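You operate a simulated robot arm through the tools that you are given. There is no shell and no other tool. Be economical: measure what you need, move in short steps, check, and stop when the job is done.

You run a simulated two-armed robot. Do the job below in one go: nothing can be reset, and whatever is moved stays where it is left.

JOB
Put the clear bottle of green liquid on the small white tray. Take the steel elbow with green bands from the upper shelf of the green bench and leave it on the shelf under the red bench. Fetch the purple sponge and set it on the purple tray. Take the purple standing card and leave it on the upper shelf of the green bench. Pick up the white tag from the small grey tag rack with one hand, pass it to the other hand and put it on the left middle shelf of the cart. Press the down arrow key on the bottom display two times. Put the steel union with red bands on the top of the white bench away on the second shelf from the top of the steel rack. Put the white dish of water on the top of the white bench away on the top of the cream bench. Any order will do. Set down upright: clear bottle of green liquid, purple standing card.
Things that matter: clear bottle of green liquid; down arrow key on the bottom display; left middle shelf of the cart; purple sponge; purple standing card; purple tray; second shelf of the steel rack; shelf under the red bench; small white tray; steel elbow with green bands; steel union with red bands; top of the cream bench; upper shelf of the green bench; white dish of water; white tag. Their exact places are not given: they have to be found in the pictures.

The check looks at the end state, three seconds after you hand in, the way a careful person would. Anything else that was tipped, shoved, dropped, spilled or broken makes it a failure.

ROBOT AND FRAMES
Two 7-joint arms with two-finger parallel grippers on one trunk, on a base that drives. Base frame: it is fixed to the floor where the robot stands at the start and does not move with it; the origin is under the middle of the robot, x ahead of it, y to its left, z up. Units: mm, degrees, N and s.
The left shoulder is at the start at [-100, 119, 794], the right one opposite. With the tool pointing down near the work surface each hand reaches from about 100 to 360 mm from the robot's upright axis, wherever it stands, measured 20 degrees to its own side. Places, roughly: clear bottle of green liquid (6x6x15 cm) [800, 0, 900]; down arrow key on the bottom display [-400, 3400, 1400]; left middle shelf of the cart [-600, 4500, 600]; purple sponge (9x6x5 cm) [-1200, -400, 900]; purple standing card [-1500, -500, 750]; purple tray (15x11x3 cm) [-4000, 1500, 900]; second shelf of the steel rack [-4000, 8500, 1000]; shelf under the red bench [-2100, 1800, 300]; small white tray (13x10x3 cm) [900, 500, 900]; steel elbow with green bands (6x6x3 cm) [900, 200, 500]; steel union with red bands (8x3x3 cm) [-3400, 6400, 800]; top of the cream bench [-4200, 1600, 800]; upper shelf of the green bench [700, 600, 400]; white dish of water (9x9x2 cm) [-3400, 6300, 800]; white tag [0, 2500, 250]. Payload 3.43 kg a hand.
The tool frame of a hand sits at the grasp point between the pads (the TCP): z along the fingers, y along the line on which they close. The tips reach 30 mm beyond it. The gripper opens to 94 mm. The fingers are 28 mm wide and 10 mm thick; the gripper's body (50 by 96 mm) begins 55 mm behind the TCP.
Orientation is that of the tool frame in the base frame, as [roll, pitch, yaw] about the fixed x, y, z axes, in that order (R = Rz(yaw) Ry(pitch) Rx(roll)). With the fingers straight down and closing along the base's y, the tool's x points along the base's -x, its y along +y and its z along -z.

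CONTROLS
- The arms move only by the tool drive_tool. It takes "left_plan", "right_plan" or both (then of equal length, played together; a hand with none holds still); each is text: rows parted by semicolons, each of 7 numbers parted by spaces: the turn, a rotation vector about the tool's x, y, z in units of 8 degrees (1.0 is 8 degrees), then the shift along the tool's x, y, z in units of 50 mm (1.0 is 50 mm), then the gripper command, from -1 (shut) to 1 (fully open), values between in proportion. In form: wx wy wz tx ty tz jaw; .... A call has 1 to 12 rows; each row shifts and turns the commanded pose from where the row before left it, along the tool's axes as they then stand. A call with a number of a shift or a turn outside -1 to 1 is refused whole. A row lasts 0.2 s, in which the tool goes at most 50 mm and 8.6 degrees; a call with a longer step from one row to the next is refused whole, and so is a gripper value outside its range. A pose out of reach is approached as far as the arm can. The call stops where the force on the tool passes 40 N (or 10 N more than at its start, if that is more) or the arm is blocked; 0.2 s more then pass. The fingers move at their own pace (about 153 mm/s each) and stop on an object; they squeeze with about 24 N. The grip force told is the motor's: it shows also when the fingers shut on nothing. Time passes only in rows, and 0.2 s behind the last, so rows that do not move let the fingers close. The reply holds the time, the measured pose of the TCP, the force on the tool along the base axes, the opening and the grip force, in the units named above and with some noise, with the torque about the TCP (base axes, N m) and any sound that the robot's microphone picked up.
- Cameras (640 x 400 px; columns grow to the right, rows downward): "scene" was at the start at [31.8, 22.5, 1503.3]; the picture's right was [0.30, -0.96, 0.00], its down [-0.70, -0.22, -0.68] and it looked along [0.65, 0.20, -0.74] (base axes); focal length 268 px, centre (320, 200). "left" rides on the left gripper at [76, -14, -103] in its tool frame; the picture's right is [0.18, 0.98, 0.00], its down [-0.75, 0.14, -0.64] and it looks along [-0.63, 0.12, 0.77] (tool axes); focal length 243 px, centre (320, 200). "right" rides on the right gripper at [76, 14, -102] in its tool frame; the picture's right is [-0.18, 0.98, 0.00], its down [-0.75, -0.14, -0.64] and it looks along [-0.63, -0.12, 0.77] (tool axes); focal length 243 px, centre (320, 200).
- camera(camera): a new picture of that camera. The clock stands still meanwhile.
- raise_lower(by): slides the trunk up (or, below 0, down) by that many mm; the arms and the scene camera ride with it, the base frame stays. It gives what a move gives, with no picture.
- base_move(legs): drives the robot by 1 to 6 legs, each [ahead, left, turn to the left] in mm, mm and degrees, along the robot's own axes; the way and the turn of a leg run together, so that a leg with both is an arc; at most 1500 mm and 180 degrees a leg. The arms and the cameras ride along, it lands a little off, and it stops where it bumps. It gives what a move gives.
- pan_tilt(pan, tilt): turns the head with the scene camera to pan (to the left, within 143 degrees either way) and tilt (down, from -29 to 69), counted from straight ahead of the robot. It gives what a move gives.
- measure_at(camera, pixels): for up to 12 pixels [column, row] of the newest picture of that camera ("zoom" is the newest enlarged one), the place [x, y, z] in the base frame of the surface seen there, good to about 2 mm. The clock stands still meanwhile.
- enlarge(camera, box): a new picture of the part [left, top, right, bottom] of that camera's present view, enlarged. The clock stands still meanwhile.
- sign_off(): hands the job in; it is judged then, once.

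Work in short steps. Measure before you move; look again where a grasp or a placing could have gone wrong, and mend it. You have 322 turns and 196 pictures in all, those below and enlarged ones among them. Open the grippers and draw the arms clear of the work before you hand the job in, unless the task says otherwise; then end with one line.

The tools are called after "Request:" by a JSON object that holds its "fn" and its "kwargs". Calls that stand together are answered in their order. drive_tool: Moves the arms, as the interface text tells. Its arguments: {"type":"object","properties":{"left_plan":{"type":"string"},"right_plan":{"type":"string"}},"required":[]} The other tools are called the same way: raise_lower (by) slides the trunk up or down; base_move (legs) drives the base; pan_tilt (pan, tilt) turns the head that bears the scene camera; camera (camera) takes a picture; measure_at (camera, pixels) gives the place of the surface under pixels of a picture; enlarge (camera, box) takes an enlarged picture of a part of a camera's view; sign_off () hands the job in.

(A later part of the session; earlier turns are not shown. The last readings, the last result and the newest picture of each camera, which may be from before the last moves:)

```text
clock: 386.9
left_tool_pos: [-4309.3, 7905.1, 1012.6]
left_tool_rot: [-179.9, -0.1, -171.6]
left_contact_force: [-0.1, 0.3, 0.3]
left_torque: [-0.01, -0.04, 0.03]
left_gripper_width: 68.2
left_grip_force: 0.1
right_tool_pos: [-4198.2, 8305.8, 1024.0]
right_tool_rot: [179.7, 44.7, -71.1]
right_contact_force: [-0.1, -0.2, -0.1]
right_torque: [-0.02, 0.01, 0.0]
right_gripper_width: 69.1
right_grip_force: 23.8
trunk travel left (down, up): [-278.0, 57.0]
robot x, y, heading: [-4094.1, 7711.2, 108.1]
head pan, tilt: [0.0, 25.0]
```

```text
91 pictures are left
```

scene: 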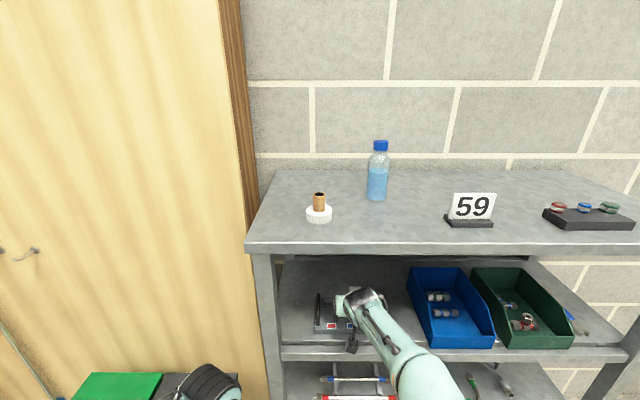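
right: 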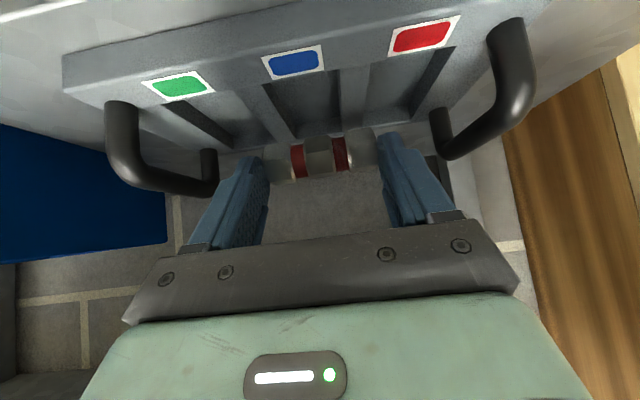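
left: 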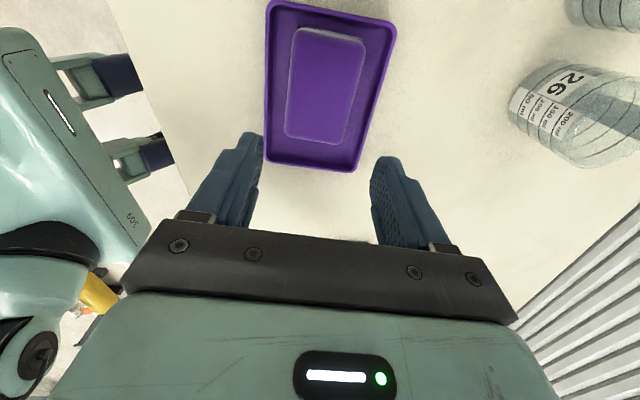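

Aligned between handles. Measure the hanging camera housing's height to be sure it clears the tray when lowering.

Request:
{"fn": "enlarge", "kwargs": {"camera": "scene", "box": [290, 270, 430, 370]}}

Request:
{"fn": "measure_at", "kwargs": {"camera": "zoom", "pixels": [[280, 315], [285, 335], [275, 345], [290, 300], [300, 340], [255, 330]]}}

```text
4.00 times, centred on (360, 320) of scene
```

zoom: 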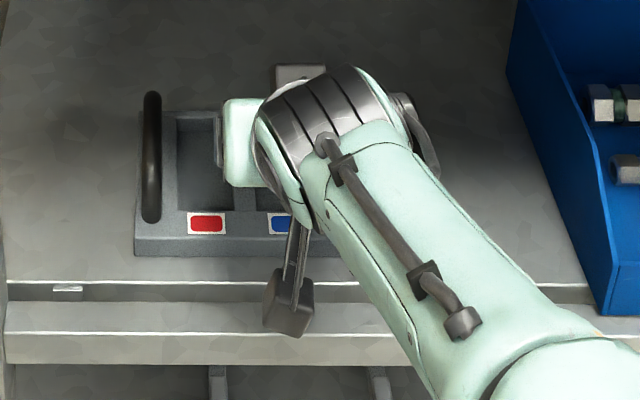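

```text
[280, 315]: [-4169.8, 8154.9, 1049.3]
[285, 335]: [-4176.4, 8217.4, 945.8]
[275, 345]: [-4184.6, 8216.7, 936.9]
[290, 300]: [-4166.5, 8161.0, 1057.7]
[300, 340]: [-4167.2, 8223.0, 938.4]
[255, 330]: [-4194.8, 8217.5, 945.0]
```

Housing bottom is about level with the TCP, so it clears the tray. Advance 116 mm and check.

Request:
{"fn": "base_move", "kwargs": {"legs": [[116, 0, 0]]}}

Request:
{"fn": "camera", "kwargs": {"camera": "right"}}

```text
clock: 388.2
left_tool_pos: [-4346.5, 8014.8, 1013.9]
left_tool_rot: [-179.9, -0.2, -171.7]
left_contact_force: [-0.9, 0.2, -0.2]
left_torque: [-0.01, 0.01, -0.02]
left_gripper_width: 68.1
left_grip_force: 0.1
right_tool_pos: [-4235.3, 8415.5, 1024.5]
right_tool_rot: [179.6, 44.7, -71.2]
right_contact_force: [-0.2, 0.6, -1.6]
right_torque: [0.02, 0.0, -0.01]
right_gripper_width: 69.1
right_grip_force: 24.0
trunk travel left (down, up): [-278.0, 57.0]
robot x, y, heading: [-4126.1, 7819.0, 108.6]
head pan, tilt: [0.0, 25.0]
```

```text
89 pictures are left
```

right: 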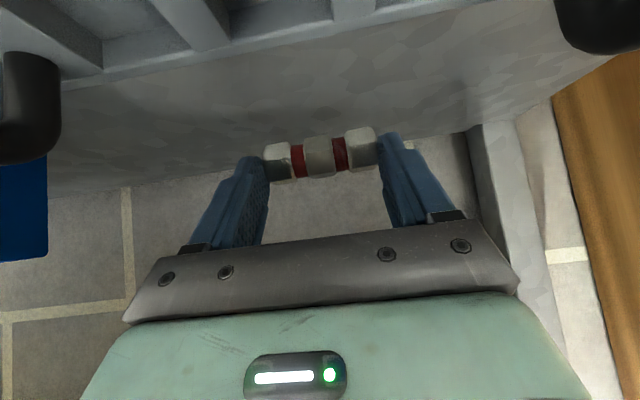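

Clear behind the tray. Descend 37 mm then feel for contact.

Request:
{"fn": "drive_tool", "kwargs": {"right_plan": "0 0 0 0.3 0 0.3 -1;0 0 0 0.2 0 0.2 -1;0 0 0 0.02 0 0.02 -1;0 0 0 0 0 0 -1"}}

Request:
{"fn": "drive_tool", "kwargs": {"right_plan": "0 0 0 0.03 0 0.03 -1;0 0 0 0.02 0 0.02 -1;0 0 0 0 0 0 -1"}}

```text
clock: 389.2
left_tool_pos: [-4345.7, 8014.5, 1014.5]
left_tool_rot: [-179.8, -0.1, -171.6]
left_contact_force: [0.5, -0.8, 0.2]
left_torque: [0.03, 0.01, 0.04]
left_gripper_width: 68.0
left_grip_force: 0.1
right_tool_pos: [-4235.5, 8414.7, 987.6]
right_tool_rot: [179.7, 44.6, -71.2]
right_contact_force: [-0.3, 0.5, 0.4]
right_torque: [-0.03, 0.01, 0.01]
right_gripper_width: 69.2
right_grip_force: 23.5
trunk travel left (down, up): [-278.0, 57.0]
robot x, y, heading: [-4127.7, 7823.0, 108.3]
head pan, tilt: [0.0, 25.0]
```

```text
clock: 390.0
left_tool_pos: [-4344.2, 8013.5, 1014.8]
left_tool_rot: [-179.8, -0.2, -171.6]
left_contact_force: [0.6, 0.5, 0.1]
left_torque: [-0.01, 0.02, -0.01]
left_gripper_width: 68.0
left_grip_force: 0.1
right_tool_pos: [-4234.6, 8414.6, 985.6]
right_tool_rot: [179.7, 44.9, -71.1]
right_contact_force: [-0.8, 0.7, 3.7]
right_torque: [0.08, 0.21, 0.0]
right_gripper_width: 69.2
right_grip_force: 24.3
trunk travel left (down, up): [-278.0, 57.0]
robot x, y, heading: [-4127.9, 7820.3, 108.5]
head pan, tilt: [0.0, 25.0]
```

Contact (3.7 N). Open modestly to ~82 mm, rise 40 mm, and check.

Request:
{"fn": "drive_tool", "kwargs": {"right_plan": "0 0 0 0 0 0 0.6;0 0 0 0 0 0 0.75;0 0 0 -0.25 0 -0.25 0.75;0 0 0 -0.3 0 -0.3 0.75;0 0 0 0 0 0 0.75"}}

Request:
{"fn": "camera", "kwargs": {"camera": "right"}}

```text
clock: 391.2
left_tool_pos: [-4345.5, 8014.5, 1014.5]
left_tool_rot: [-179.9, -0.1, -171.6]
left_contact_force: [0.0, 0.0, -0.1]
left_torque: [0.0, -0.01, -0.01]
left_gripper_width: 68.3
left_grip_force: 0.1
right_tool_pos: [-4233.7, 8416.8, 1023.4]
right_tool_rot: [179.8, 44.7, -71.2]
right_contact_force: [-0.7, 0.3, -0.4]
right_torque: [0.0, 0.0, -0.02]
right_gripper_width: 82.5
right_grip_force: 0.0
trunk travel left (down, up): [-278.0, 57.0]
robot x, y, heading: [-4129.7, 7819.4, 108.6]
head pan, tilt: [0.0, 25.0]
```

```text
88 pictures are left
```

right: 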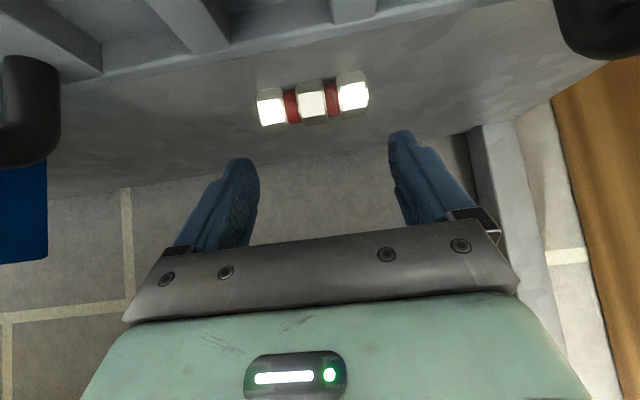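

Union placed. Back out, retract the right hand, and return to the white bench facing the dish.

Request:
{"fn": "base_move", "kwargs": {"legs": [[-650, 0, 0], [0, -700, 0], [0, 0, 90]]}}

Request:
{"fn": "drive_tool", "kwargs": {"right_plan": "0 0 0 0.7 0 -0.7 0.75;0 0 0 0.7 0 -0.7 0.75;0 0 0 0.7 0 -0.7 0.75;0 0 0 0.7 0 -0.7 0.75;0 0 0 0 -0.9 0 0.75;0 0 0 0 -0.9 0 0.75;0 0 0 0 0 0 0.75"}}

Request:
{"fn": "base_move", "kwargs": {"legs": [[0, 934, 0]]}}

Request:
{"fn": "pan_tilt", "kwargs": {"pan": 0, "tilt": 50}}

Request:
{"fn": "camera", "kwargs": {"camera": "scene"}}

```text
clock: 404.7
left_tool_pos: [-3462.3, 7204.7, 1013.8]
left_tool_rot: [-179.9, -0.1, -81.8]
left_contact_force: [-0.5, 0.1, 0.1]
left_torque: [-0.02, -0.04, 0.02]
left_gripper_width: 67.9
left_grip_force: 0.1
right_tool_pos: [-3861.3, 7316.9, 1021.7]
right_tool_rot: [179.7, 44.7, 18.6]
right_contact_force: [-0.4, -0.3, 0.5]
right_torque: [0.02, -0.01, -0.01]
right_gripper_width: 82.4
right_grip_force: 0.0
trunk travel left (down, up): [-278.0, 57.0]
robot x, y, heading: [-3268.5, 7417.6, -161.8]
head pan, tilt: [0.0, 25.0]
```

```text
clock: 406.3
left_tool_pos: [-3460.2, 7205.0, 1013.4]
left_tool_rot: [-180.0, -0.1, -81.8]
left_contact_force: [-0.2, 0.6, -0.2]
left_torque: [0.02, 0.0, 0.02]
left_gripper_width: 68.2
left_grip_force: 0.0
right_tool_pos: [-3704.7, 7464.3, 1024.3]
right_tool_rot: [179.7, 44.7, 18.5]
right_contact_force: [0.3, -1.0, -0.2]
right_torque: [-0.02, 0.01, -0.01]
right_gripper_width: 82.1
right_grip_force: 0.1
trunk travel left (down, up): [-278.0, 57.0]
robot x, y, heading: [-3264.7, 7421.2, -162.0]
head pan, tilt: [0.0, 25.0]
```

```text
clock: 414.9
left_tool_pos: [-3172.9, 6307.0, 1013.4]
left_tool_rot: [-179.9, -0.1, -82.2]
left_contact_force: [-0.3, 0.0, 0.3]
left_torque: [-0.01, 0.01, 0.0]
left_gripper_width: 68.2
left_grip_force: 0.0
right_tool_pos: [-3413.9, 6569.0, 1025.6]
right_tool_rot: [179.7, 44.7, 18.0]
right_contact_force: [0.1, 0.5, -0.1]
right_torque: [-0.02, 0.01, 0.0]
right_gripper_width: 82.3
right_grip_force: 0.1
trunk travel left (down, up): [-278.0, 57.0]
robot x, y, heading: [-2976.1, 6523.5, -162.5]
head pan, tilt: [0.0, 25.0]
```

```text
clock: 415.8
left_tool_pos: [-3174.2, 6307.4, 1013.4]
left_tool_rot: [-179.9, -0.2, -82.3]
left_contact_force: [1.1, 0.1, -0.6]
left_torque: [0.01, 0.01, -0.02]
left_gripper_width: 68.3
left_grip_force: 0.0
right_tool_pos: [-3413.7, 6569.5, 1024.6]
right_tool_rot: [179.7, 44.7, 18.1]
right_contact_force: [-0.4, 1.0, 0.3]
right_torque: [0.0, 0.0, -0.01]
right_gripper_width: 82.4
right_grip_force: 0.0
trunk travel left (down, up): [-278.0, 57.0]
robot x, y, heading: [-2981.3, 6518.9, -162.4]
head pan, tilt: [0.0, 50.0]
```

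```text
87 pictures are left
```

scene: 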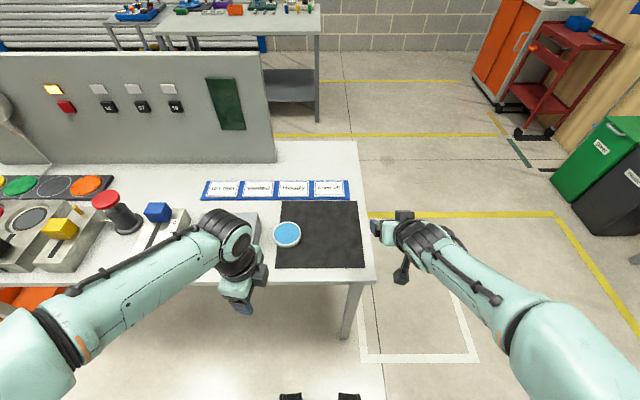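

Dish at (287,235). Zoom and measure its rim.

Request:
{"fn": "enlarge", "kwargs": {"camera": "scene", "box": [257, 212, 317, 258]}}

Request:
{"fn": "measure_at", "kwargs": {"camera": "zoom", "pixels": [[175, 235], [468, 235], [320, 105], [322, 330], [320, 215], [178, 215], [463, 215], [322, 360]]}}

```text
8.70 times, centred on (287, 235) of scene
```

zoom: 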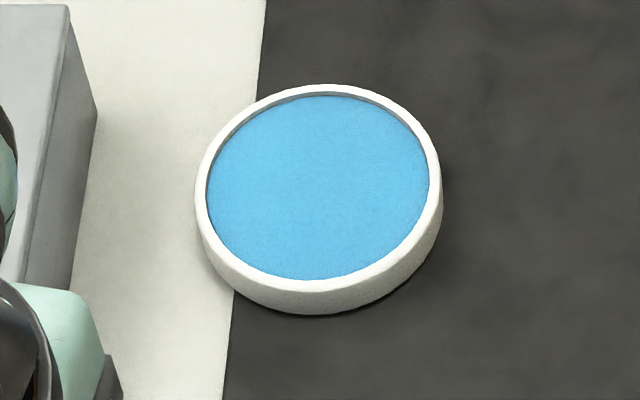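

```text
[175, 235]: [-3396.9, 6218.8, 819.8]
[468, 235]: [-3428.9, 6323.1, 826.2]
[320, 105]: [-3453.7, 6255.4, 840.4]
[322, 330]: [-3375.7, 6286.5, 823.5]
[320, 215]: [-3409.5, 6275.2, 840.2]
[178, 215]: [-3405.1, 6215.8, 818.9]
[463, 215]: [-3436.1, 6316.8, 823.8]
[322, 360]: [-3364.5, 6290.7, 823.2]
```

Measure four rim points for the exact centre and diameter.

Request:
{"fn": "measure_at", "kwargs": {"camera": "zoom", "pixels": [[201, 190], [436, 190], [322, 90], [318, 285], [240, 115], [405, 265], [230, 260], [412, 120], [199, 200], [438, 200]]}}

```text
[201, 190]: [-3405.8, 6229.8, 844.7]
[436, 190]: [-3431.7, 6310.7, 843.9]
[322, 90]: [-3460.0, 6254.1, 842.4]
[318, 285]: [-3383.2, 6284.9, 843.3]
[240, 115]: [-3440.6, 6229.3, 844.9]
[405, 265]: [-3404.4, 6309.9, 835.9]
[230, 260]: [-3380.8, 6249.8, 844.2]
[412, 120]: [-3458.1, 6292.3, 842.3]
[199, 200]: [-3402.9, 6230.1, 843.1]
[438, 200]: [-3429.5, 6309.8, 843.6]
```

Dish centre ≈(-3420,6270), diameter ≈89–90 mm, rim z 844. Drive ahead 170, right 39 and bring the left hand (fully open) above it.

Request:
{"fn": "base_move", "kwargs": {"legs": [[170, -39, 0]]}}

Request:
{"fn": "drive_tool", "kwargs": {"left_plan": "0 0 0 0.3 0.75 0 1;0 0 0 0.3 0.7 0 1;0 0 0 0 0 0 1"}}

Request:
{"fn": "camera", "kwargs": {"camera": "left"}}

```text
clock: 417.1
left_tool_pos: [-3277.7, 6292.5, 1012.3]
left_tool_rot: [-179.8, -0.1, -81.9]
left_contact_force: [0.9, 0.2, -0.7]
left_torque: [-0.02, -0.01, 0.01]
left_gripper_width: 68.2
left_grip_force: 0.0
right_tool_pos: [-3521.0, 6552.0, 1024.1]
right_tool_rot: [179.3, 44.7, 18.3]
right_contact_force: [-0.3, -0.5, -1.0]
right_torque: [0.0, -0.01, 0.02]
right_gripper_width: 82.4
right_grip_force: 0.0
trunk travel left (down, up): [-278.0, 57.0]
robot x, y, heading: [-3082.5, 6508.3, -162.0]
head pan, tilt: [0.0, 50.0]
stopped in leg 1: the robot was blocked; the commanded pose is now the measured one
```

```text
clock: 417.9
left_tool_pos: [-3343.2, 6250.8, 1013.5]
left_tool_rot: [-179.9, -0.1, -81.8]
left_contact_force: [-0.4, 1.1, 0.2]
left_torque: [-0.01, -0.02, 0.0]
left_gripper_width: 93.7
left_grip_force: 0.1
right_tool_pos: [-3519.9, 6550.4, 1025.3]
right_tool_rot: [179.6, 44.8, 18.4]
right_contact_force: [-0.4, 0.9, 0.7]
right_torque: [0.02, 0.02, -0.04]
right_gripper_width: 82.3
right_grip_force: 0.1
trunk travel left (down, up): [-278.0, 57.0]
robot x, y, heading: [-3078.2, 6506.9, -162.0]
head pan, tilt: [0.0, 50.0]
```

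```text
85 pictures are left
```

left: 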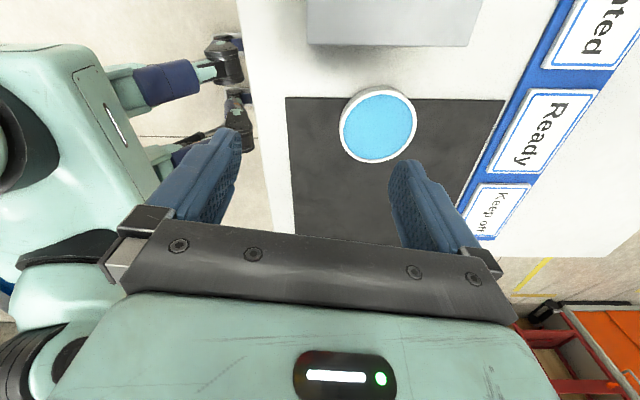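

The base is stopped (likely by the bench's leg) 273 mm from the edge, but the arm can reach. Move the left hand over the dish and down to z≈930.

Request:
{"fn": "drive_tool", "kwargs": {"left_plan": "0 0 0 0 0 0.9 1;0 0 0 -0.3 0.735 0.2 1;0 0 0 -0.3 0.735 0.2 1;0 0 0 0 0 0.3 1;0 0 0 0 0 0 1"}}

Request:
{"fn": "camera", "kwargs": {"camera": "left"}}

```text
clock: 419.1
left_tool_pos: [-3418.5, 6270.7, 931.4]
left_tool_rot: [-179.9, -0.1, -81.9]
left_contact_force: [0.0, -1.0, -0.3]
left_torque: [-0.06, -0.01, -0.02]
left_gripper_width: 93.6
left_grip_force: 0.0
right_tool_pos: [-3518.8, 6550.9, 1025.5]
right_tool_rot: [179.7, 44.8, 18.4]
right_contact_force: [-0.9, 0.1, 0.4]
right_torque: [0.02, 0.0, -0.01]
right_gripper_width: 82.3
right_grip_force: 0.2
trunk travel left (down, up): [-278.0, 57.0]
robot x, y, heading: [-3080.9, 6505.6, -161.8]
head pan, tilt: [0.0, 50.0]
```

```text
84 pictures are left
```

left: 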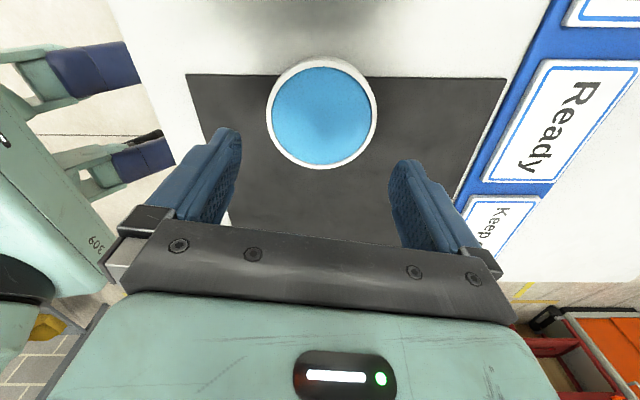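

Measure rim points around the dish with the left camera for a circle fit.

Request:
{"fn": "measure_at", "kwargs": {"camera": "left", "pixels": [[269, 115], [375, 110], [322, 62], [325, 166], [283, 77], [362, 148], [282, 150], [362, 77], [270, 108], [375, 117]]}}

Request:
{"fn": "enlarge", "kwargs": {"camera": "left", "box": [260, 50, 390, 180]}}

```text
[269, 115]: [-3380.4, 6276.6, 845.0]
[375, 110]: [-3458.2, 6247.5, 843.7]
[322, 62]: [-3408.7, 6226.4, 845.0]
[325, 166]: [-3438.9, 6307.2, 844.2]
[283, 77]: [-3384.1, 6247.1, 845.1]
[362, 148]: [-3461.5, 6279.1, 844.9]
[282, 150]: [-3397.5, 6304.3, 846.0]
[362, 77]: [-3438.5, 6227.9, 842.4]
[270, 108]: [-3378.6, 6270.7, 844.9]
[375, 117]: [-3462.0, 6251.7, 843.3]
```

```text
3.08 times, centred on (325, 115) of left
```

zoom: 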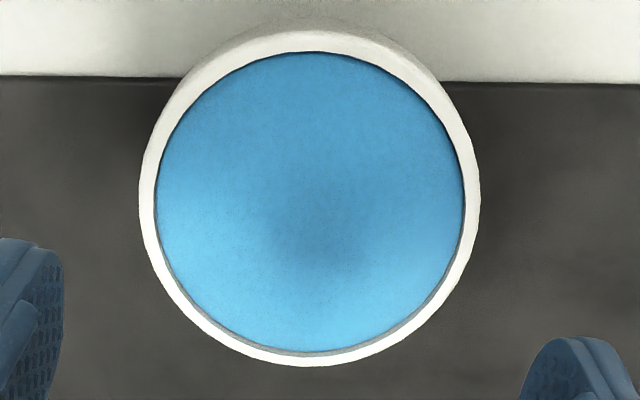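

Centre offsets: about +6 mm along tool x, +1 mm along y. Adjust and descend to tips just above the rim (TCP 880), then look.

Request:
{"fn": "drive_tool", "kwargs": {"left_plan": "0 0 0 0.12 0.02 0 1;0 0 0 0 0 0.7 1;0 0 0 0 0 0.3 1;0 0 0 0 0 0 1"}}

Request:
{"fn": "camera", "kwargs": {"camera": "left"}}

Request:
{"fn": "enlarge", "kwargs": {"camera": "left", "box": [210, 60, 430, 220]}}

```text
clock: 420.1
left_tool_pos: [-3421.0, 6261.9, 884.5]
left_tool_rot: [-179.8, -0.1, -81.8]
left_contact_force: [0.4, -0.5, 0.9]
left_torque: [-0.02, 0.02, 0.01]
left_gripper_width: 94.0
left_grip_force: 0.1
right_tool_pos: [-3519.3, 6550.9, 1025.8]
right_tool_rot: [179.7, 44.8, 18.4]
right_contact_force: [0.8, -0.3, 0.6]
right_torque: [-0.01, -0.01, 0.02]
right_gripper_width: 82.2
right_grip_force: 0.1
trunk travel left (down, up): [-278.0, 57.0]
robot x, y, heading: [-3083.8, 6504.9, -161.9]
head pan, tilt: [0.0, 50.0]
```

```text
82 pictures are left
```

left: 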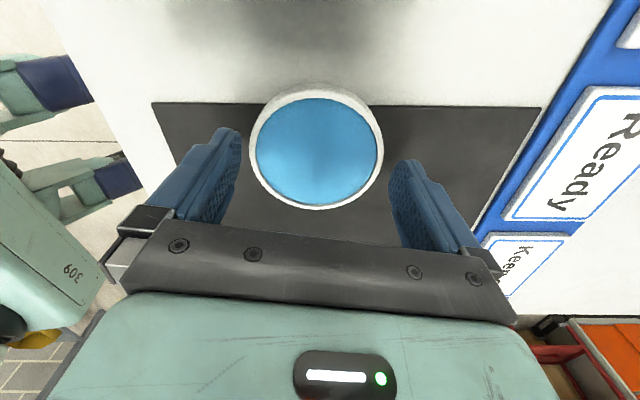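

```text
2.50 times, centred on (320, 140) of left
```

zoom: 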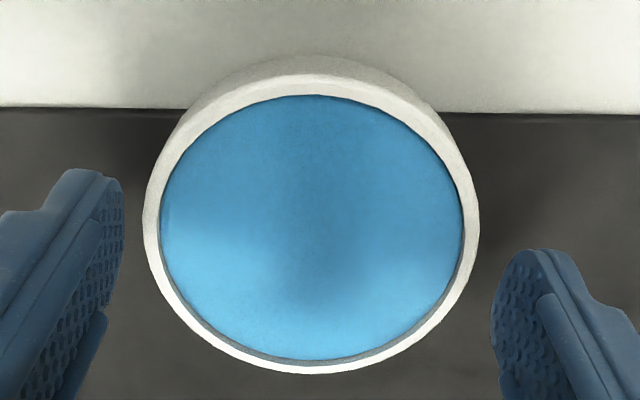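

Dish appears centred between the fingers (within ~1 mm). Descend slowly 14 mm past the rim and check force.

Request:
{"fn": "drive_tool", "kwargs": {"left_plan": "0 0 0 0 0 0.1 1;0 0 0 0 0 0.06 1;0 0 0 0 0 0.06 1;0 0 0 0 0 0.06 1;0 0 0 0 0 0 1"}}

```text
clock: 421.3
left_tool_pos: [-3420.1, 6264.1, 869.2]
left_tool_rot: [-179.9, -0.2, -81.8]
left_contact_force: [0.2, 0.0, -0.7]
left_torque: [-0.04, 0.01, -0.03]
left_gripper_width: 94.2
left_grip_force: 0.0
right_tool_pos: [-3519.3, 6550.8, 1025.6]
right_tool_rot: [179.7, 44.7, 18.4]
right_contact_force: [0.6, 0.5, 0.9]
right_torque: [0.03, 0.01, 0.05]
right_gripper_width: 82.5
right_grip_force: 0.1
trunk travel left (down, up): [-278.0, 57.0]
robot x, y, heading: [-3080.1, 6505.4, -162.2]
head pan, tilt: [0.0, 50.0]
```

No contact with tips 5 mm below the rim. Descend 7 mm more and close gently.

Request:
{"fn": "drive_tool", "kwargs": {"left_plan": "0 0 0 0 0 0.07 1;0 0 0 0 0 0.07 1;0 0 0 0 0 0 1"}}

Request:
{"fn": "drive_tool", "kwargs": {"left_plan": "0 0 0 0 0 0 0.9;0 0 0 0 0 0 0.85;0 0 0 0 0 0 0.8;0 0 0 0 0 0 0.5;0 0 0 0 0 0 -1"}}

Request:
{"fn": "camera", "kwargs": {"camera": "left"}}

```text
clock: 422.1
left_tool_pos: [-3421.4, 6263.7, 862.7]
left_tool_rot: [-179.9, -0.1, -81.8]
left_contact_force: [0.1, 0.0, 0.3]
left_torque: [-0.01, -0.01, 0.03]
left_gripper_width: 93.8
left_grip_force: 0.1
right_tool_pos: [-3518.7, 6551.3, 1026.2]
right_tool_rot: [179.7, 44.8, 18.4]
right_contact_force: [-0.7, -0.6, -0.2]
right_torque: [0.01, 0.02, 0.02]
right_gripper_width: 82.4
right_grip_force: 0.0
trunk travel left (down, up): [-278.0, 57.0]
robot x, y, heading: [-3083.1, 6506.7, -161.8]
head pan, tilt: [0.0, 50.0]
```

```text
clock: 423.3
left_tool_pos: [-3420.9, 6262.6, 863.4]
left_tool_rot: [-179.9, -0.1, -81.9]
left_contact_force: [-0.6, -0.1, 0.0]
left_torque: [-0.03, 0.01, 0.0]
left_gripper_width: 87.3
left_grip_force: 23.6
right_tool_pos: [-3518.2, 6549.3, 1024.7]
right_tool_rot: [179.7, 44.9, 18.4]
right_contact_force: [-0.8, 0.7, 0.3]
right_torque: [-0.01, 0.0, 0.01]
right_gripper_width: 82.3
right_grip_force: 0.1
trunk travel left (down, up): [-278.0, 57.0]
robot x, y, heading: [-3084.4, 6506.2, -162.2]
head pan, tilt: [0.0, 50.0]
```

```text
80 pictures are left
```

left: 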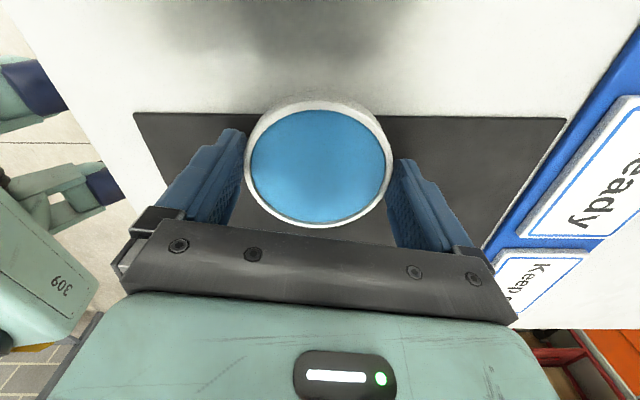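

Gripped at 87 mm, centred. Lift slowly.

Request:
{"fn": "drive_tool", "kwargs": {"left_plan": "0 0 0 0 0 -0.1 -1;0 0 0 0 0 -0.25 -1;0 0 0 0 0 -0.4 -1;0 0 0 0 0 -0.4 -1;0 0 0 0 0 -0.4 -1;0 0 0 0 0 -0.4 -1;0 0 0 0 0 -0.25 -1;0 0 0 0 0 -0.1 -1;0 0 0 0 0 0 -1"}}

Request:
{"fn": "camera", "kwargs": {"camera": "left"}}

```text
clock: 425.3
left_tool_pos: [-3421.6, 6264.1, 977.6]
left_tool_rot: [-179.9, -0.1, -81.9]
left_contact_force: [0.3, 0.6, -1.9]
left_torque: [-0.02, -0.04, -0.02]
left_gripper_width: 87.3
left_grip_force: 24.3
right_tool_pos: [-3518.9, 6549.9, 1025.1]
right_tool_rot: [179.7, 44.8, 18.4]
right_contact_force: [0.8, 0.6, 0.2]
right_torque: [0.03, 0.01, 0.06]
right_gripper_width: 82.5
right_grip_force: 0.0
trunk travel left (down, up): [-278.0, 57.0]
robot x, y, heading: [-3081.3, 6506.0, -161.8]
head pan, tilt: [0.0, 50.0]
```

```text
79 pictures are left
```

left: 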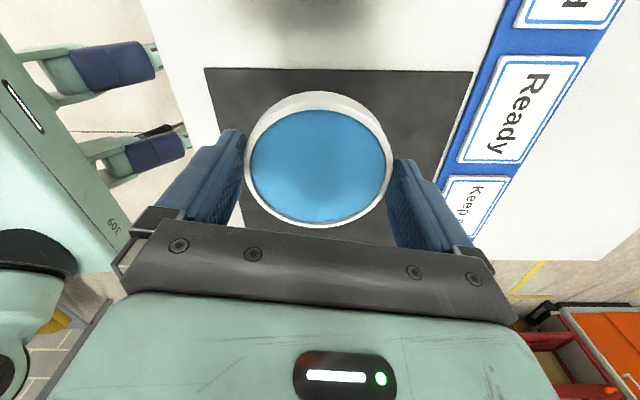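

Dish held level. Drive back: away from the bench, slide left along the corridor, then ahead between red bench and compressor to the cream bench.

Request:
{"fn": "base_move", "kwargs": {"legs": [[-420, 0, 0], [0, 1240, 0], [0, 1240, 0], [0, 1240, 0]]}}

Request:
{"fn": "pan_tilt", "kwargs": {"pan": 0, "tilt": 25}}

Request:
{"fn": "camera", "kwargs": {"camera": "scene"}}

```text
clock: 459.9
left_tool_pos: [-1892.6, 2866.4, 978.1]
left_tool_rot: [-180.0, -0.1, -81.8]
left_contact_force: [-0.7, -0.1, -2.0]
left_torque: [-0.01, -0.02, -0.01]
left_gripper_width: 87.1
left_grip_force: 24.2
right_tool_pos: [-1992.5, 3154.5, 1026.5]
right_tool_rot: [179.7, 44.9, 18.4]
right_contact_force: [0.0, 0.7, 0.4]
right_torque: [0.0, -0.01, 0.01]
right_gripper_width: 82.1
right_grip_force: 0.0
trunk travel left (down, up): [-278.0, 57.0]
robot x, y, heading: [-1551.7, 3108.7, -161.7]
head pan, tilt: [0.0, 50.0]
```

```text
clock: 460.8
left_tool_pos: [-1893.3, 2867.1, 976.7]
left_tool_rot: [-179.8, -0.1, -81.7]
left_contact_force: [-0.2, 0.4, -3.5]
left_torque: [0.01, 0.01, -0.02]
left_gripper_width: 87.3
left_grip_force: 24.6
right_tool_pos: [-1993.5, 3153.5, 1026.3]
right_tool_rot: [179.7, 44.7, 18.5]
right_contact_force: [0.3, -0.3, -0.2]
right_torque: [-0.01, -0.01, 0.02]
right_gripper_width: 82.4
right_grip_force: 0.2
trunk travel left (down, up): [-278.0, 57.0]
robot x, y, heading: [-1554.6, 3109.7, -161.8]
head pan, tilt: [0.0, 25.0]
```

```text
78 pictures are left
```

scene: 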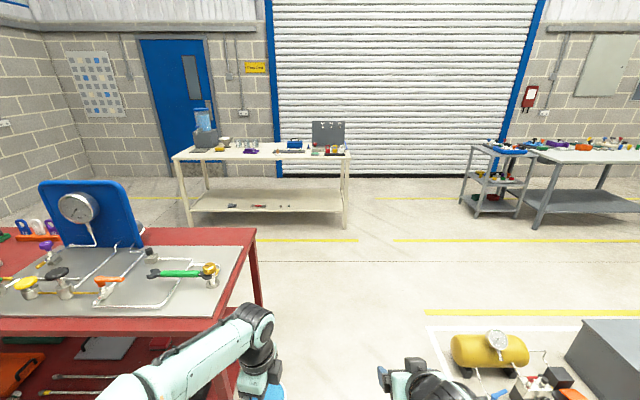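

Measure the red bench's right corners and compressor for the passage.

Request:
{"fn": "measure_at", "kwargs": {"camera": "scene", "pixels": [[257, 230], [225, 315], [262, 300], [455, 350], [470, 375], [345, 225], [348, 156], [180, 157]]}}

```text
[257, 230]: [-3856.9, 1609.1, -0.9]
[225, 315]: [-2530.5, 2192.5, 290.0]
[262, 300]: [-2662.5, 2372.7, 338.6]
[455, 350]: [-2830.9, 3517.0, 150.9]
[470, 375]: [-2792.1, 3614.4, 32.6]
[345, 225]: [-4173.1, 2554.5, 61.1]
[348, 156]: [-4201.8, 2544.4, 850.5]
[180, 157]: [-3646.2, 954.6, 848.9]
```

Shift right 220 mm to centre in the passage, then ahead 1850 mm.

Request:
{"fn": "base_move", "kwargs": {"legs": [[0, -220, 0], [950, 0, 0], [900, 0, 0]]}}

Request:
{"fn": "pan_tilt", "kwargs": {"pan": 15, "tilt": 35}}

Request:
{"fn": "camera", "kwargs": {"camera": "scene"}}

```text
clock: 472.3
left_tool_pos: [-3738.6, 2470.7, 978.5]
left_tool_rot: [-179.8, 0.0, -81.1]
left_contact_force: [-0.5, 0.3, -2.6]
left_torque: [-0.01, -0.02, 0.02]
left_gripper_width: 87.6
left_grip_force: 24.2
right_tool_pos: [-3840.8, 2757.2, 1025.7]
right_tool_rot: [179.7, 44.7, 19.1]
right_contact_force: [0.9, 0.2, 1.2]
right_torque: [-0.02, -0.02, 0.03]
right_gripper_width: 82.2
right_grip_force: 0.0
trunk travel left (down, up): [-278.0, 57.0]
robot x, y, heading: [-3405.6, 2719.2, -161.2]
head pan, tilt: [0.0, 25.0]
```

```text
clock: 473.1
left_tool_pos: [-3738.8, 2470.0, 978.8]
left_tool_rot: [-179.9, -0.1, -81.1]
left_contact_force: [-0.6, 0.0, -2.1]
left_torque: [-0.01, 0.05, 0.03]
left_gripper_width: 87.4
left_grip_force: 23.9
right_tool_pos: [-3841.0, 2757.0, 1024.2]
right_tool_rot: [179.6, 44.9, 19.2]
right_contact_force: [-1.3, 0.4, 0.0]
right_torque: [-0.01, 0.04, -0.03]
right_gripper_width: 82.2
right_grip_force: 0.0
trunk travel left (down, up): [-278.0, 57.0]
robot x, y, heading: [-3402.3, 2713.5, -161.4]
head pan, tilt: [15.0, 35.0]
```

```text
77 pictures are left
```

scene: 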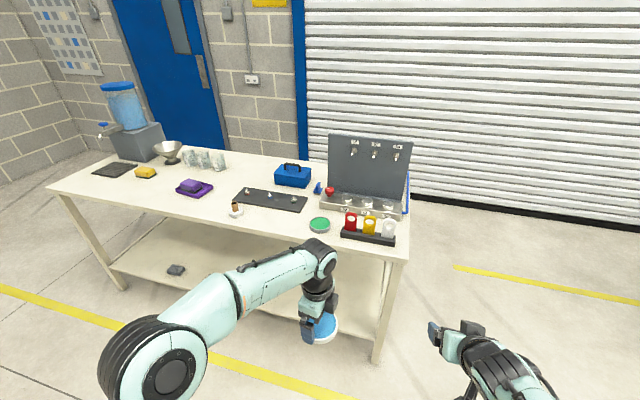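

Free spot at about (277,222) between the ring item (235,211) and the green disc (320,224). Measure.

Request:
{"fn": "measure_at", "kwargs": {"camera": "scene", "pixels": [[277, 222], [277, 238], [243, 213], [310, 224], [270, 212], [290, 212], [250, 225], [400, 258], [276, 228]]}}

Request:
{"fn": "enlarge", "kwargs": {"camera": "scene", "box": [170, 160, 420, 270]}}

```text
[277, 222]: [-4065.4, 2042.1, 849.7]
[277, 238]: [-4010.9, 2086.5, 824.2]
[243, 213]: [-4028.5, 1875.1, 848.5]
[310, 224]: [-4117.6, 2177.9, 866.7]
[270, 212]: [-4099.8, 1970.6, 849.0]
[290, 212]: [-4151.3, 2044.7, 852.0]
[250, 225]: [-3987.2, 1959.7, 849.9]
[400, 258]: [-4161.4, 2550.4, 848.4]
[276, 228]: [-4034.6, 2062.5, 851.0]
```

```text
2.56 times, centred on (295, 215) of scene
```

zoom: 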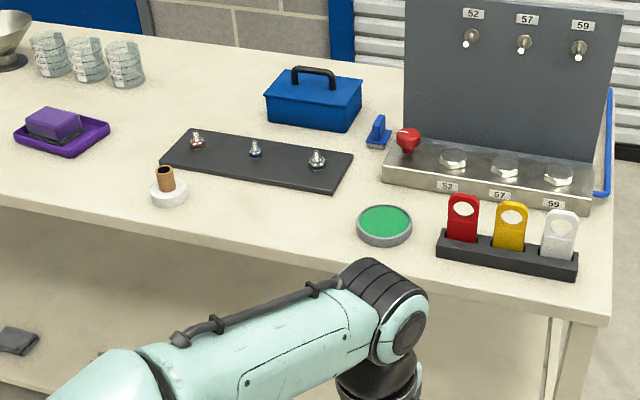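

Place the dish at ≈(-4067,2033) on the front strip. Raise the right hand 70 mm for clearance and drive left 310, then ahead 380.

Request:
{"fn": "drive_tool", "kwargs": {"right_plan": "0 0 0 -0.5 0 -0.5 0.75;0 0 0 -0.5 0 -0.5 0.75;0 0 0 0 0 0 0.75"}}

Request:
{"fn": "base_move", "kwargs": {"legs": [[0, 310, 0], [370, 0, 0]]}}

Request:
{"fn": "camera", "kwargs": {"camera": "scene"}}

Request:
{"fn": "camera", "kwargs": {"camera": "left"}}

```text
clock: 473.9
left_tool_pos: [-3737.9, 2472.5, 978.3]
left_tool_rot: [-179.8, -0.2, -81.1]
left_contact_force: [1.3, 0.5, -1.6]
left_torque: [-0.05, -0.02, 0.02]
left_gripper_width: 87.4
left_grip_force: 24.2
right_tool_pos: [-3838.4, 2756.5, 1096.4]
right_tool_rot: [179.6, 44.7, 19.2]
right_contact_force: [0.0, 0.1, -0.5]
right_torque: [0.0, -0.02, -0.01]
right_gripper_width: 82.3
right_grip_force: 0.1
trunk travel left (down, up): [-278.0, 57.0]
robot x, y, heading: [-3401.4, 2716.8, -161.3]
head pan, tilt: [15.0, 35.0]
```

```text
clock: 479.1
left_tool_pos: [-3976.9, 2063.0, 977.5]
left_tool_rot: [-179.9, -0.1, -81.2]
left_contact_force: [-0.3, -0.6, -2.5]
left_torque: [0.02, -0.01, 0.01]
left_gripper_width: 87.6
left_grip_force: 24.0
right_tool_pos: [-4077.6, 2348.5, 1097.1]
right_tool_rot: [179.7, 44.6, 19.0]
right_contact_force: [-1.4, 0.1, -0.1]
right_torque: [-0.02, -0.02, 0.02]
right_gripper_width: 82.3
right_grip_force: 0.0
trunk travel left (down, up): [-278.0, 57.0]
robot x, y, heading: [-3639.1, 2309.4, -161.4]
head pan, tilt: [15.0, 35.0]
```

```text
75 pictures are left
```

scene: 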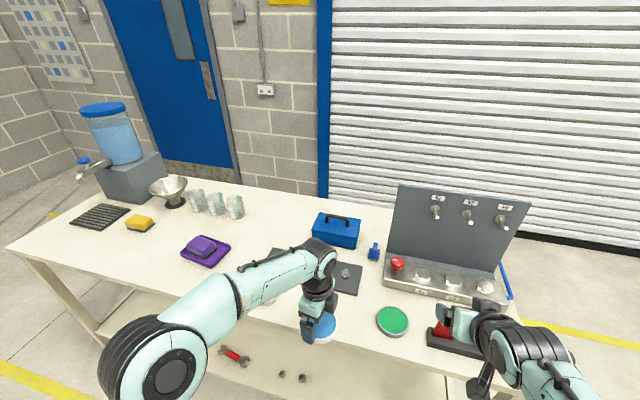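

```text
74 pictures are left
```

left: 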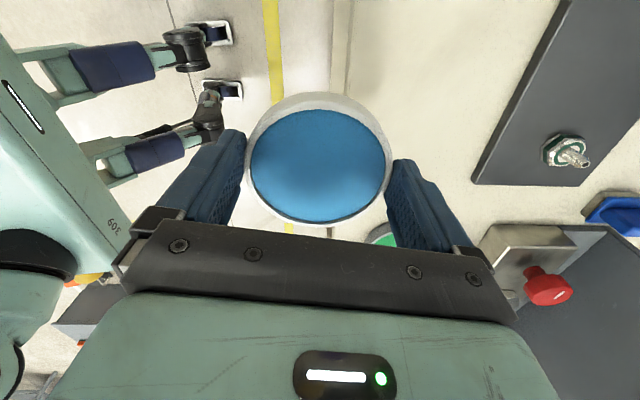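

Remaining 95 mm ahead. Check the panel's distance for the right hand.

Request:
{"fn": "measure_at", "kwargs": {"camera": "scene", "pixels": [[455, 250], [500, 225], [450, 335], [440, 300], [392, 318], [330, 268]]}}

Request:
{"fn": "base_move", "kwargs": {"legs": [[60, 0, 0]]}}

```text
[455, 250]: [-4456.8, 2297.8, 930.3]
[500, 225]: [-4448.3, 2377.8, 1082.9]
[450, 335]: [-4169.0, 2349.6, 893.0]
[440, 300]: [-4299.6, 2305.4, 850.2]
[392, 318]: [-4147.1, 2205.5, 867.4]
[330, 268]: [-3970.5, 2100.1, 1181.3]
```

```text
clock: 480.1
left_tool_pos: [-4034.8, 2045.2, 977.3]
left_tool_rot: [-179.8, -0.1, -81.3]
left_contact_force: [-0.8, 0.0, -3.0]
left_torque: [0.01, -0.03, 0.0]
left_gripper_width: 87.4
left_grip_force: 23.7
right_tool_pos: [-4133.5, 2328.2, 1096.5]
right_tool_rot: [179.7, 44.8, 19.2]
right_contact_force: [0.5, 0.4, 0.1]
right_torque: [0.0, 0.0, -0.01]
right_gripper_width: 82.6
right_grip_force: 0.1
trunk travel left (down, up): [-278.0, 57.0]
robot x, y, heading: [-3695.4, 2292.3, -161.3]
head pan, tilt: [15.0, 35.0]
```

Final 33 mm with the arm, then lower gently to ~892.

Request:
{"fn": "drive_tool", "kwargs": {"left_plan": "0 0 0 0.07 0.33 0 -1;0 0 0 0.07 0.33 0 -1;0 0 0 0 0 0.2 -1;0 0 0 0 0 0.35 -1;0 0 0 0 0 0.4 -1;0 0 0 0 0 0.35 -1;0 0 0 0 0 0.25 -1;0 0 0 0 0 0.1 -1;0 0 0 0 0 0 -1"}}

Request:
{"fn": "camera", "kwargs": {"camera": "left"}}

```text
clock: 482.1
left_tool_pos: [-4064.4, 2033.5, 894.0]
left_tool_rot: [-179.9, -0.1, -81.2]
left_contact_force: [-0.1, 0.7, -1.8]
left_torque: [0.0, 0.01, 0.02]
left_gripper_width: 87.3
left_grip_force: 24.2
right_tool_pos: [-4134.7, 2328.8, 1097.7]
right_tool_rot: [179.6, 44.8, 19.2]
right_contact_force: [0.2, 0.2, 0.1]
right_torque: [-0.03, -0.04, 0.0]
right_gripper_width: 82.3
right_grip_force: 0.0
trunk travel left (down, up): [-278.0, 57.0]
robot x, y, heading: [-3694.6, 2292.3, -161.5]
head pan, tilt: [15.0, 35.0]
```

```text
73 pictures are left
```

left: 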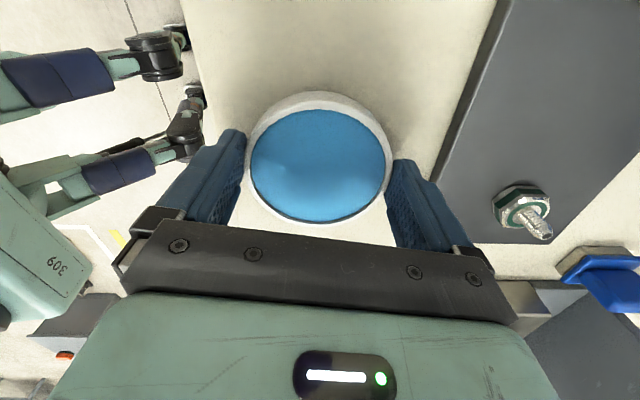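

Lower in ~2 mm steps until contact.

Request:
{"fn": "drive_tool", "kwargs": {"left_plan": "0 0 0 0 0 0.06 -1;0 0 0 0 0 0.04 -1;0 0 0 0 0 0 -1"}}

```text
clock: 482.9
left_tool_pos: [-4062.9, 2030.6, 889.8]
left_tool_rot: [-179.9, -0.1, -81.2]
left_contact_force: [0.4, 0.6, -1.6]
left_torque: [-0.02, -0.03, -0.01]
left_gripper_width: 87.5
left_grip_force: 23.9
right_tool_pos: [-4132.9, 2328.6, 1097.3]
right_tool_rot: [179.7, 44.7, 19.2]
right_contact_force: [-0.2, 0.5, 0.7]
right_torque: [-0.03, -0.02, 0.0]
right_gripper_width: 82.1
right_grip_force: 0.1
trunk travel left (down, up): [-278.0, 57.0]
robot x, y, heading: [-3696.4, 2290.8, -161.4]
head pan, tilt: [15.0, 35.0]
```

Request:
{"fn": "drive_tool", "kwargs": {"left_plan": "0 0 0 0 0 0.03 -1;0 0 0 0 0 0 -1"}}

```text
clock: 483.5
left_tool_pos: [-4065.0, 2031.3, 889.8]
left_tool_rot: [-179.9, -0.1, -81.2]
left_contact_force: [-0.2, 0.1, -1.9]
left_torque: [0.01, 0.0, 0.05]
left_gripper_width: 87.3
left_grip_force: 24.2
right_tool_pos: [-4133.2, 2329.0, 1096.8]
right_tool_rot: [179.7, 44.8, 19.2]
right_contact_force: [-0.2, 0.4, -0.5]
right_torque: [0.01, 0.0, 0.02]
right_gripper_width: 82.3
right_grip_force: 0.1
trunk travel left (down, up): [-278.0, 57.0]
robot x, y, heading: [-3700.5, 2289.1, -161.3]
head pan, tilt: [15.0, 35.0]
```

Still hanging; continue another 2 mm.

Request:
{"fn": "drive_tool", "kwargs": {"left_plan": "0 0 0 0 0 0.03 -1;0 0 0 0 0 0.02 -1;0 0 0 0 0 0 -1"}}

```text
clock: 484.3
left_tool_pos: [-4064.1, 2032.0, 888.5]
left_tool_rot: [179.9, -0.2, -81.1]
left_contact_force: [1.6, -2.1, 18.4]
left_torque: [0.29, -0.13, -0.06]
left_gripper_width: 87.7
left_grip_force: 24.2
right_tool_pos: [-4132.4, 2328.6, 1096.9]
right_tool_rot: [179.7, 44.7, 19.2]
right_contact_force: [0.5, -0.8, -0.8]
right_torque: [0.01, 0.01, 0.01]
right_gripper_width: 82.2
right_grip_force: 0.1
trunk travel left (down, up): [-278.0, 57.0]
robot x, y, heading: [-3698.8, 2289.3, -161.1]
head pan, tilt: [15.0, 35.0]
```

On the bench (18 N). Relieve 1 mm, open fully, and rise straight up slowly.

Request:
{"fn": "drive_tool", "kwargs": {"left_plan": "0 0 0 0 0 -0.03 -1;0 0 0 0 0 0 0.92;0 0 0 0 0 0 1;0 0 0 0 0 0 1;0 0 0 0 0 -0.1 1;0 0 0 0 0 -0.15 1;0 0 0 0 0 -0.3 1;0 0 0 0 0 -0.8 1;0 0 0 0 0 -0.8 1;0 0 0 0 0 0 1"}}

Request:
{"fn": "camera", "kwargs": {"camera": "left"}}

```text
clock: 486.5
left_tool_pos: [-4062.7, 2033.1, 994.2]
left_tool_rot: [-179.9, -0.1, -81.2]
left_contact_force: [-0.3, -0.4, -0.5]
left_torque: [0.02, 0.05, 0.02]
left_gripper_width: 94.2
left_grip_force: 0.1
right_tool_pos: [-4134.3, 2329.2, 1098.2]
right_tool_rot: [179.7, 44.8, 19.3]
right_contact_force: [-1.4, -0.2, -0.4]
right_torque: [0.0, 0.04, -0.01]
right_gripper_width: 82.3
right_grip_force: 0.1
trunk travel left (down, up): [-278.0, 57.0]
robot x, y, heading: [-3694.5, 2292.8, -161.0]
head pan, tilt: [15.0, 35.0]
```

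```text
72 pictures are left
```

left: 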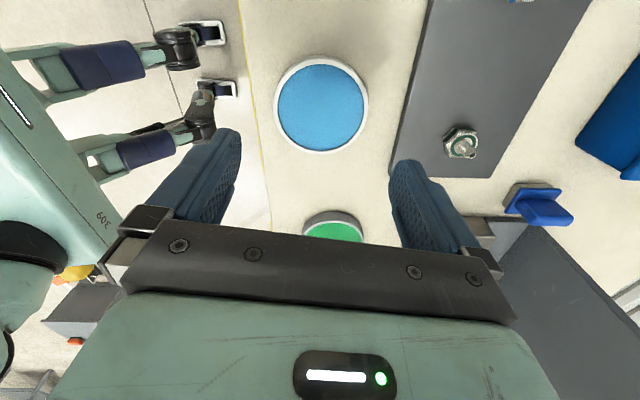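

Dish placed. Now the tag, display and cart: retreat through the passage and turn to face +u.

Request:
{"fn": "base_move", "kwargs": {"legs": [[-450, 0, 0], [0, -340, 0], [-950, 0, 0], [-950, 0, 0], [0, 0, 180]]}}

Request:
{"fn": "pan_tilt", "kwargs": {"pan": 0, "tilt": 20}}

Request:
{"fn": "camera", "kwargs": {"camera": "scene"}}

```text
clock: 508.7
left_tool_pos: [-1246.5, 3637.4, 995.8]
left_tool_rot: [-179.9, -0.1, 100.3]
left_contact_force: [-1.0, -0.6, -0.8]
left_torque: [0.01, 0.01, 0.04]
left_gripper_width: 93.6
left_grip_force: 0.1
right_tool_pos: [-1167.2, 3342.9, 1097.5]
right_tool_rot: [179.7, 44.9, -159.3]
right_contact_force: [-0.1, -0.4, -1.2]
right_torque: [-0.01, -0.03, 0.0]
right_gripper_width: 82.2
right_grip_force: 0.1
trunk travel left (down, up): [-278.0, 57.0]
robot x, y, heading: [-1605.3, 3370.9, 20.2]
head pan, tilt: [15.0, 35.0]
```

```text
clock: 509.5
left_tool_pos: [-1247.0, 3637.3, 995.2]
left_tool_rot: [-179.9, 0.0, 100.3]
left_contact_force: [1.0, 0.1, -0.4]
left_torque: [0.0, 0.02, 0.01]
left_gripper_width: 94.2
left_grip_force: 0.1
right_tool_pos: [-1167.8, 3344.0, 1097.2]
right_tool_rot: [179.7, 44.7, -159.3]
right_contact_force: [-0.8, -0.2, 0.4]
right_torque: [0.0, -0.02, 0.02]
right_gripper_width: 82.3
right_grip_force: 0.1
trunk travel left (down, up): [-278.0, 57.0]
robot x, y, heading: [-1605.4, 3374.2, 20.4]
head pan, tilt: [0.0, 20.0]
```

```text
71 pictures are left
```

scene: 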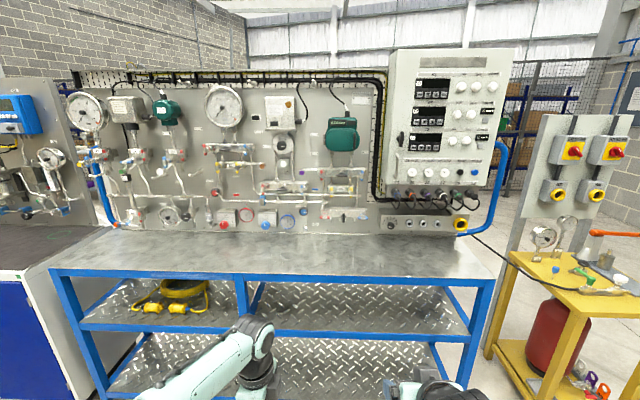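

The blue cart carries the panel; the white box has three displays, bottom one at (427,142). Zoom on it and on the yellow stand's lower part.

Request:
{"fn": "enlarge", "kwargs": {"camera": "scene", "box": [400, 70, 480, 160]}}

Request:
{"fn": "measure_at", "kwargs": {"camera": "zoom", "pixels": [[200, 330], [330, 330], [320, 50], [450, 350]]}}

Request:
{"fn": "measure_at", "kwargs": {"camera": "scene", "pixels": [[130, 310], [250, 310], [440, 315], [180, 300], [100, 325], [225, 318], [60, 270], [490, 285], [515, 355], [590, 395], [200, 330]]}}

Request:
{"fn": "enlarge", "kwargs": {"camera": "scene", "box": [480, 240, 640, 400]}}

```text
4.44 times, centred on (440, 115) of scene
```

zoom: 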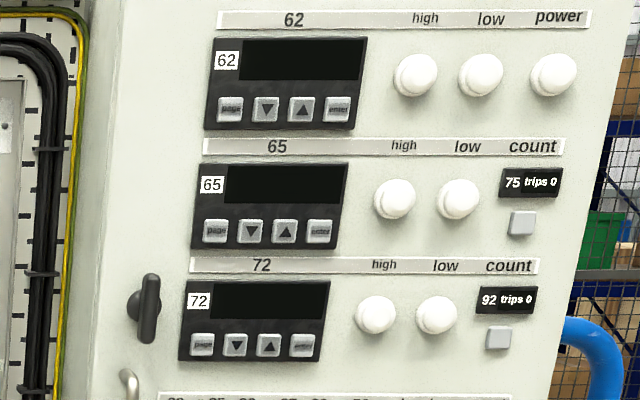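

```text
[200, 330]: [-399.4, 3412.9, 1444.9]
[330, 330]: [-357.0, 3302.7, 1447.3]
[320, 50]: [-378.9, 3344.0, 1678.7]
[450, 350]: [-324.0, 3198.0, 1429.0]
```

```text
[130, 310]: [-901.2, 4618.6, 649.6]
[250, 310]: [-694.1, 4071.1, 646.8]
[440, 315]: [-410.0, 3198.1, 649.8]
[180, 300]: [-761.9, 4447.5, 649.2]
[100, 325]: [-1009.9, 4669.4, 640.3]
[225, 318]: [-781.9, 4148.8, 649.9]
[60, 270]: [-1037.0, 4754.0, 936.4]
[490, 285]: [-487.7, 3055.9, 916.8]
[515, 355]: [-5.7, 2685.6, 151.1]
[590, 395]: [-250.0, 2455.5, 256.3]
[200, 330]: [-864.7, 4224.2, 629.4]
```

```text
2.50 times, centred on (560, 320) of scene
```

zoom: 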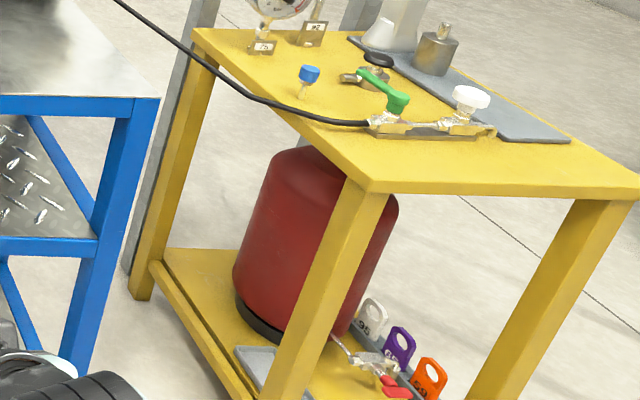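

Display down key found (zoom 235,345 under "72"). The white tag "95" is in the rack on the yellow stand's lower shelf. Slide right 1200 mm to face the stand and look down.

Request:
{"fn": "base_move", "kwargs": {"legs": [[0, 0, -2.3], [0, -1200, 0]]}}

Request:
{"fn": "pan_tilt", "kwargs": {"pan": 0, "tilt": 40}}

Request:
{"fn": "camera", "kwargs": {"camera": "scene"}}

```text
clock: 520.5
left_tool_pos: [-868.8, 2497.6, 995.8]
left_tool_rot: [-179.9, -0.1, 98.2]
left_contact_force: [0.3, 0.4, 0.6]
left_torque: [0.0, -0.02, 0.0]
left_gripper_width: 93.8
left_grip_force: 0.0
right_tool_pos: [-800.7, 2201.3, 1097.6]
right_tool_rot: [179.7, 44.7, -161.3]
right_contact_force: [0.1, 0.0, -0.4]
right_torque: [0.0, 0.02, 0.02]
right_gripper_width: 82.4
right_grip_force: 0.0
trunk travel left (down, up): [-278.0, 57.0]
robot x, y, heading: [-1234.7, 2245.7, 18.3]
head pan, tilt: [0.0, 20.0]
```

```text
clock: 521.4
left_tool_pos: [-869.5, 2498.3, 994.6]
left_tool_rot: [-179.9, -0.2, 98.3]
left_contact_force: [-0.1, 0.2, -0.8]
left_torque: [0.02, -0.03, 0.03]
left_gripper_width: 93.9
left_grip_force: 0.1
right_tool_pos: [-800.9, 2201.5, 1097.9]
right_tool_rot: [179.6, 44.9, -161.3]
right_contact_force: [0.6, -0.2, -0.2]
right_torque: [0.02, -0.03, -0.02]
right_gripper_width: 82.4
right_grip_force: 0.2
trunk travel left (down, up): [-278.0, 57.0]
robot x, y, heading: [-1237.6, 2243.3, 18.2]
head pan, tilt: [0.0, 40.0]
```

```text
68 pictures are left
```

scene: 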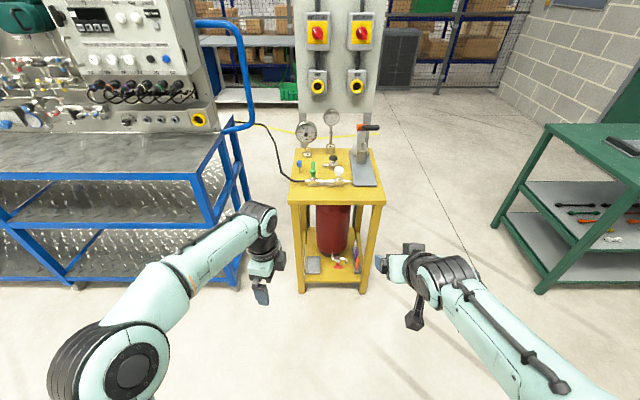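

The rack is at (358,262) on the stand's lower shelf, right side. Zoom and measure.

Request:
{"fn": "enlarge", "kwargs": {"camera": "scene", "box": [285, 190, 395, 300]}}

Request:
{"fn": "measure_at", "kwargs": {"camera": "scene", "pixels": [[300, 290], [366, 288], [292, 200], [383, 200], [320, 275], [356, 250], [358, 265], [360, 272]]}}

```text
3.64 times, centred on (340, 245) of scene
```

zoom: 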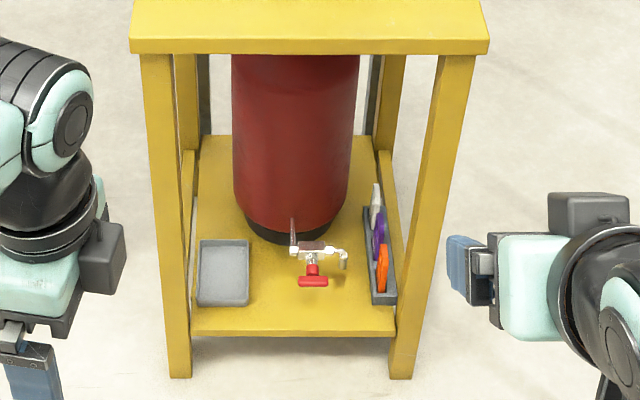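

```text
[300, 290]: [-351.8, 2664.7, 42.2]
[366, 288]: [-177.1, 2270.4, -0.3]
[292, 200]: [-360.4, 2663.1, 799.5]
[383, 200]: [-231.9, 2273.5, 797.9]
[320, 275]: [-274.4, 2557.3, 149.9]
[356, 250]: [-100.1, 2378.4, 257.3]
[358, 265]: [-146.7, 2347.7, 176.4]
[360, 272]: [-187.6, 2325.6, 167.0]
```

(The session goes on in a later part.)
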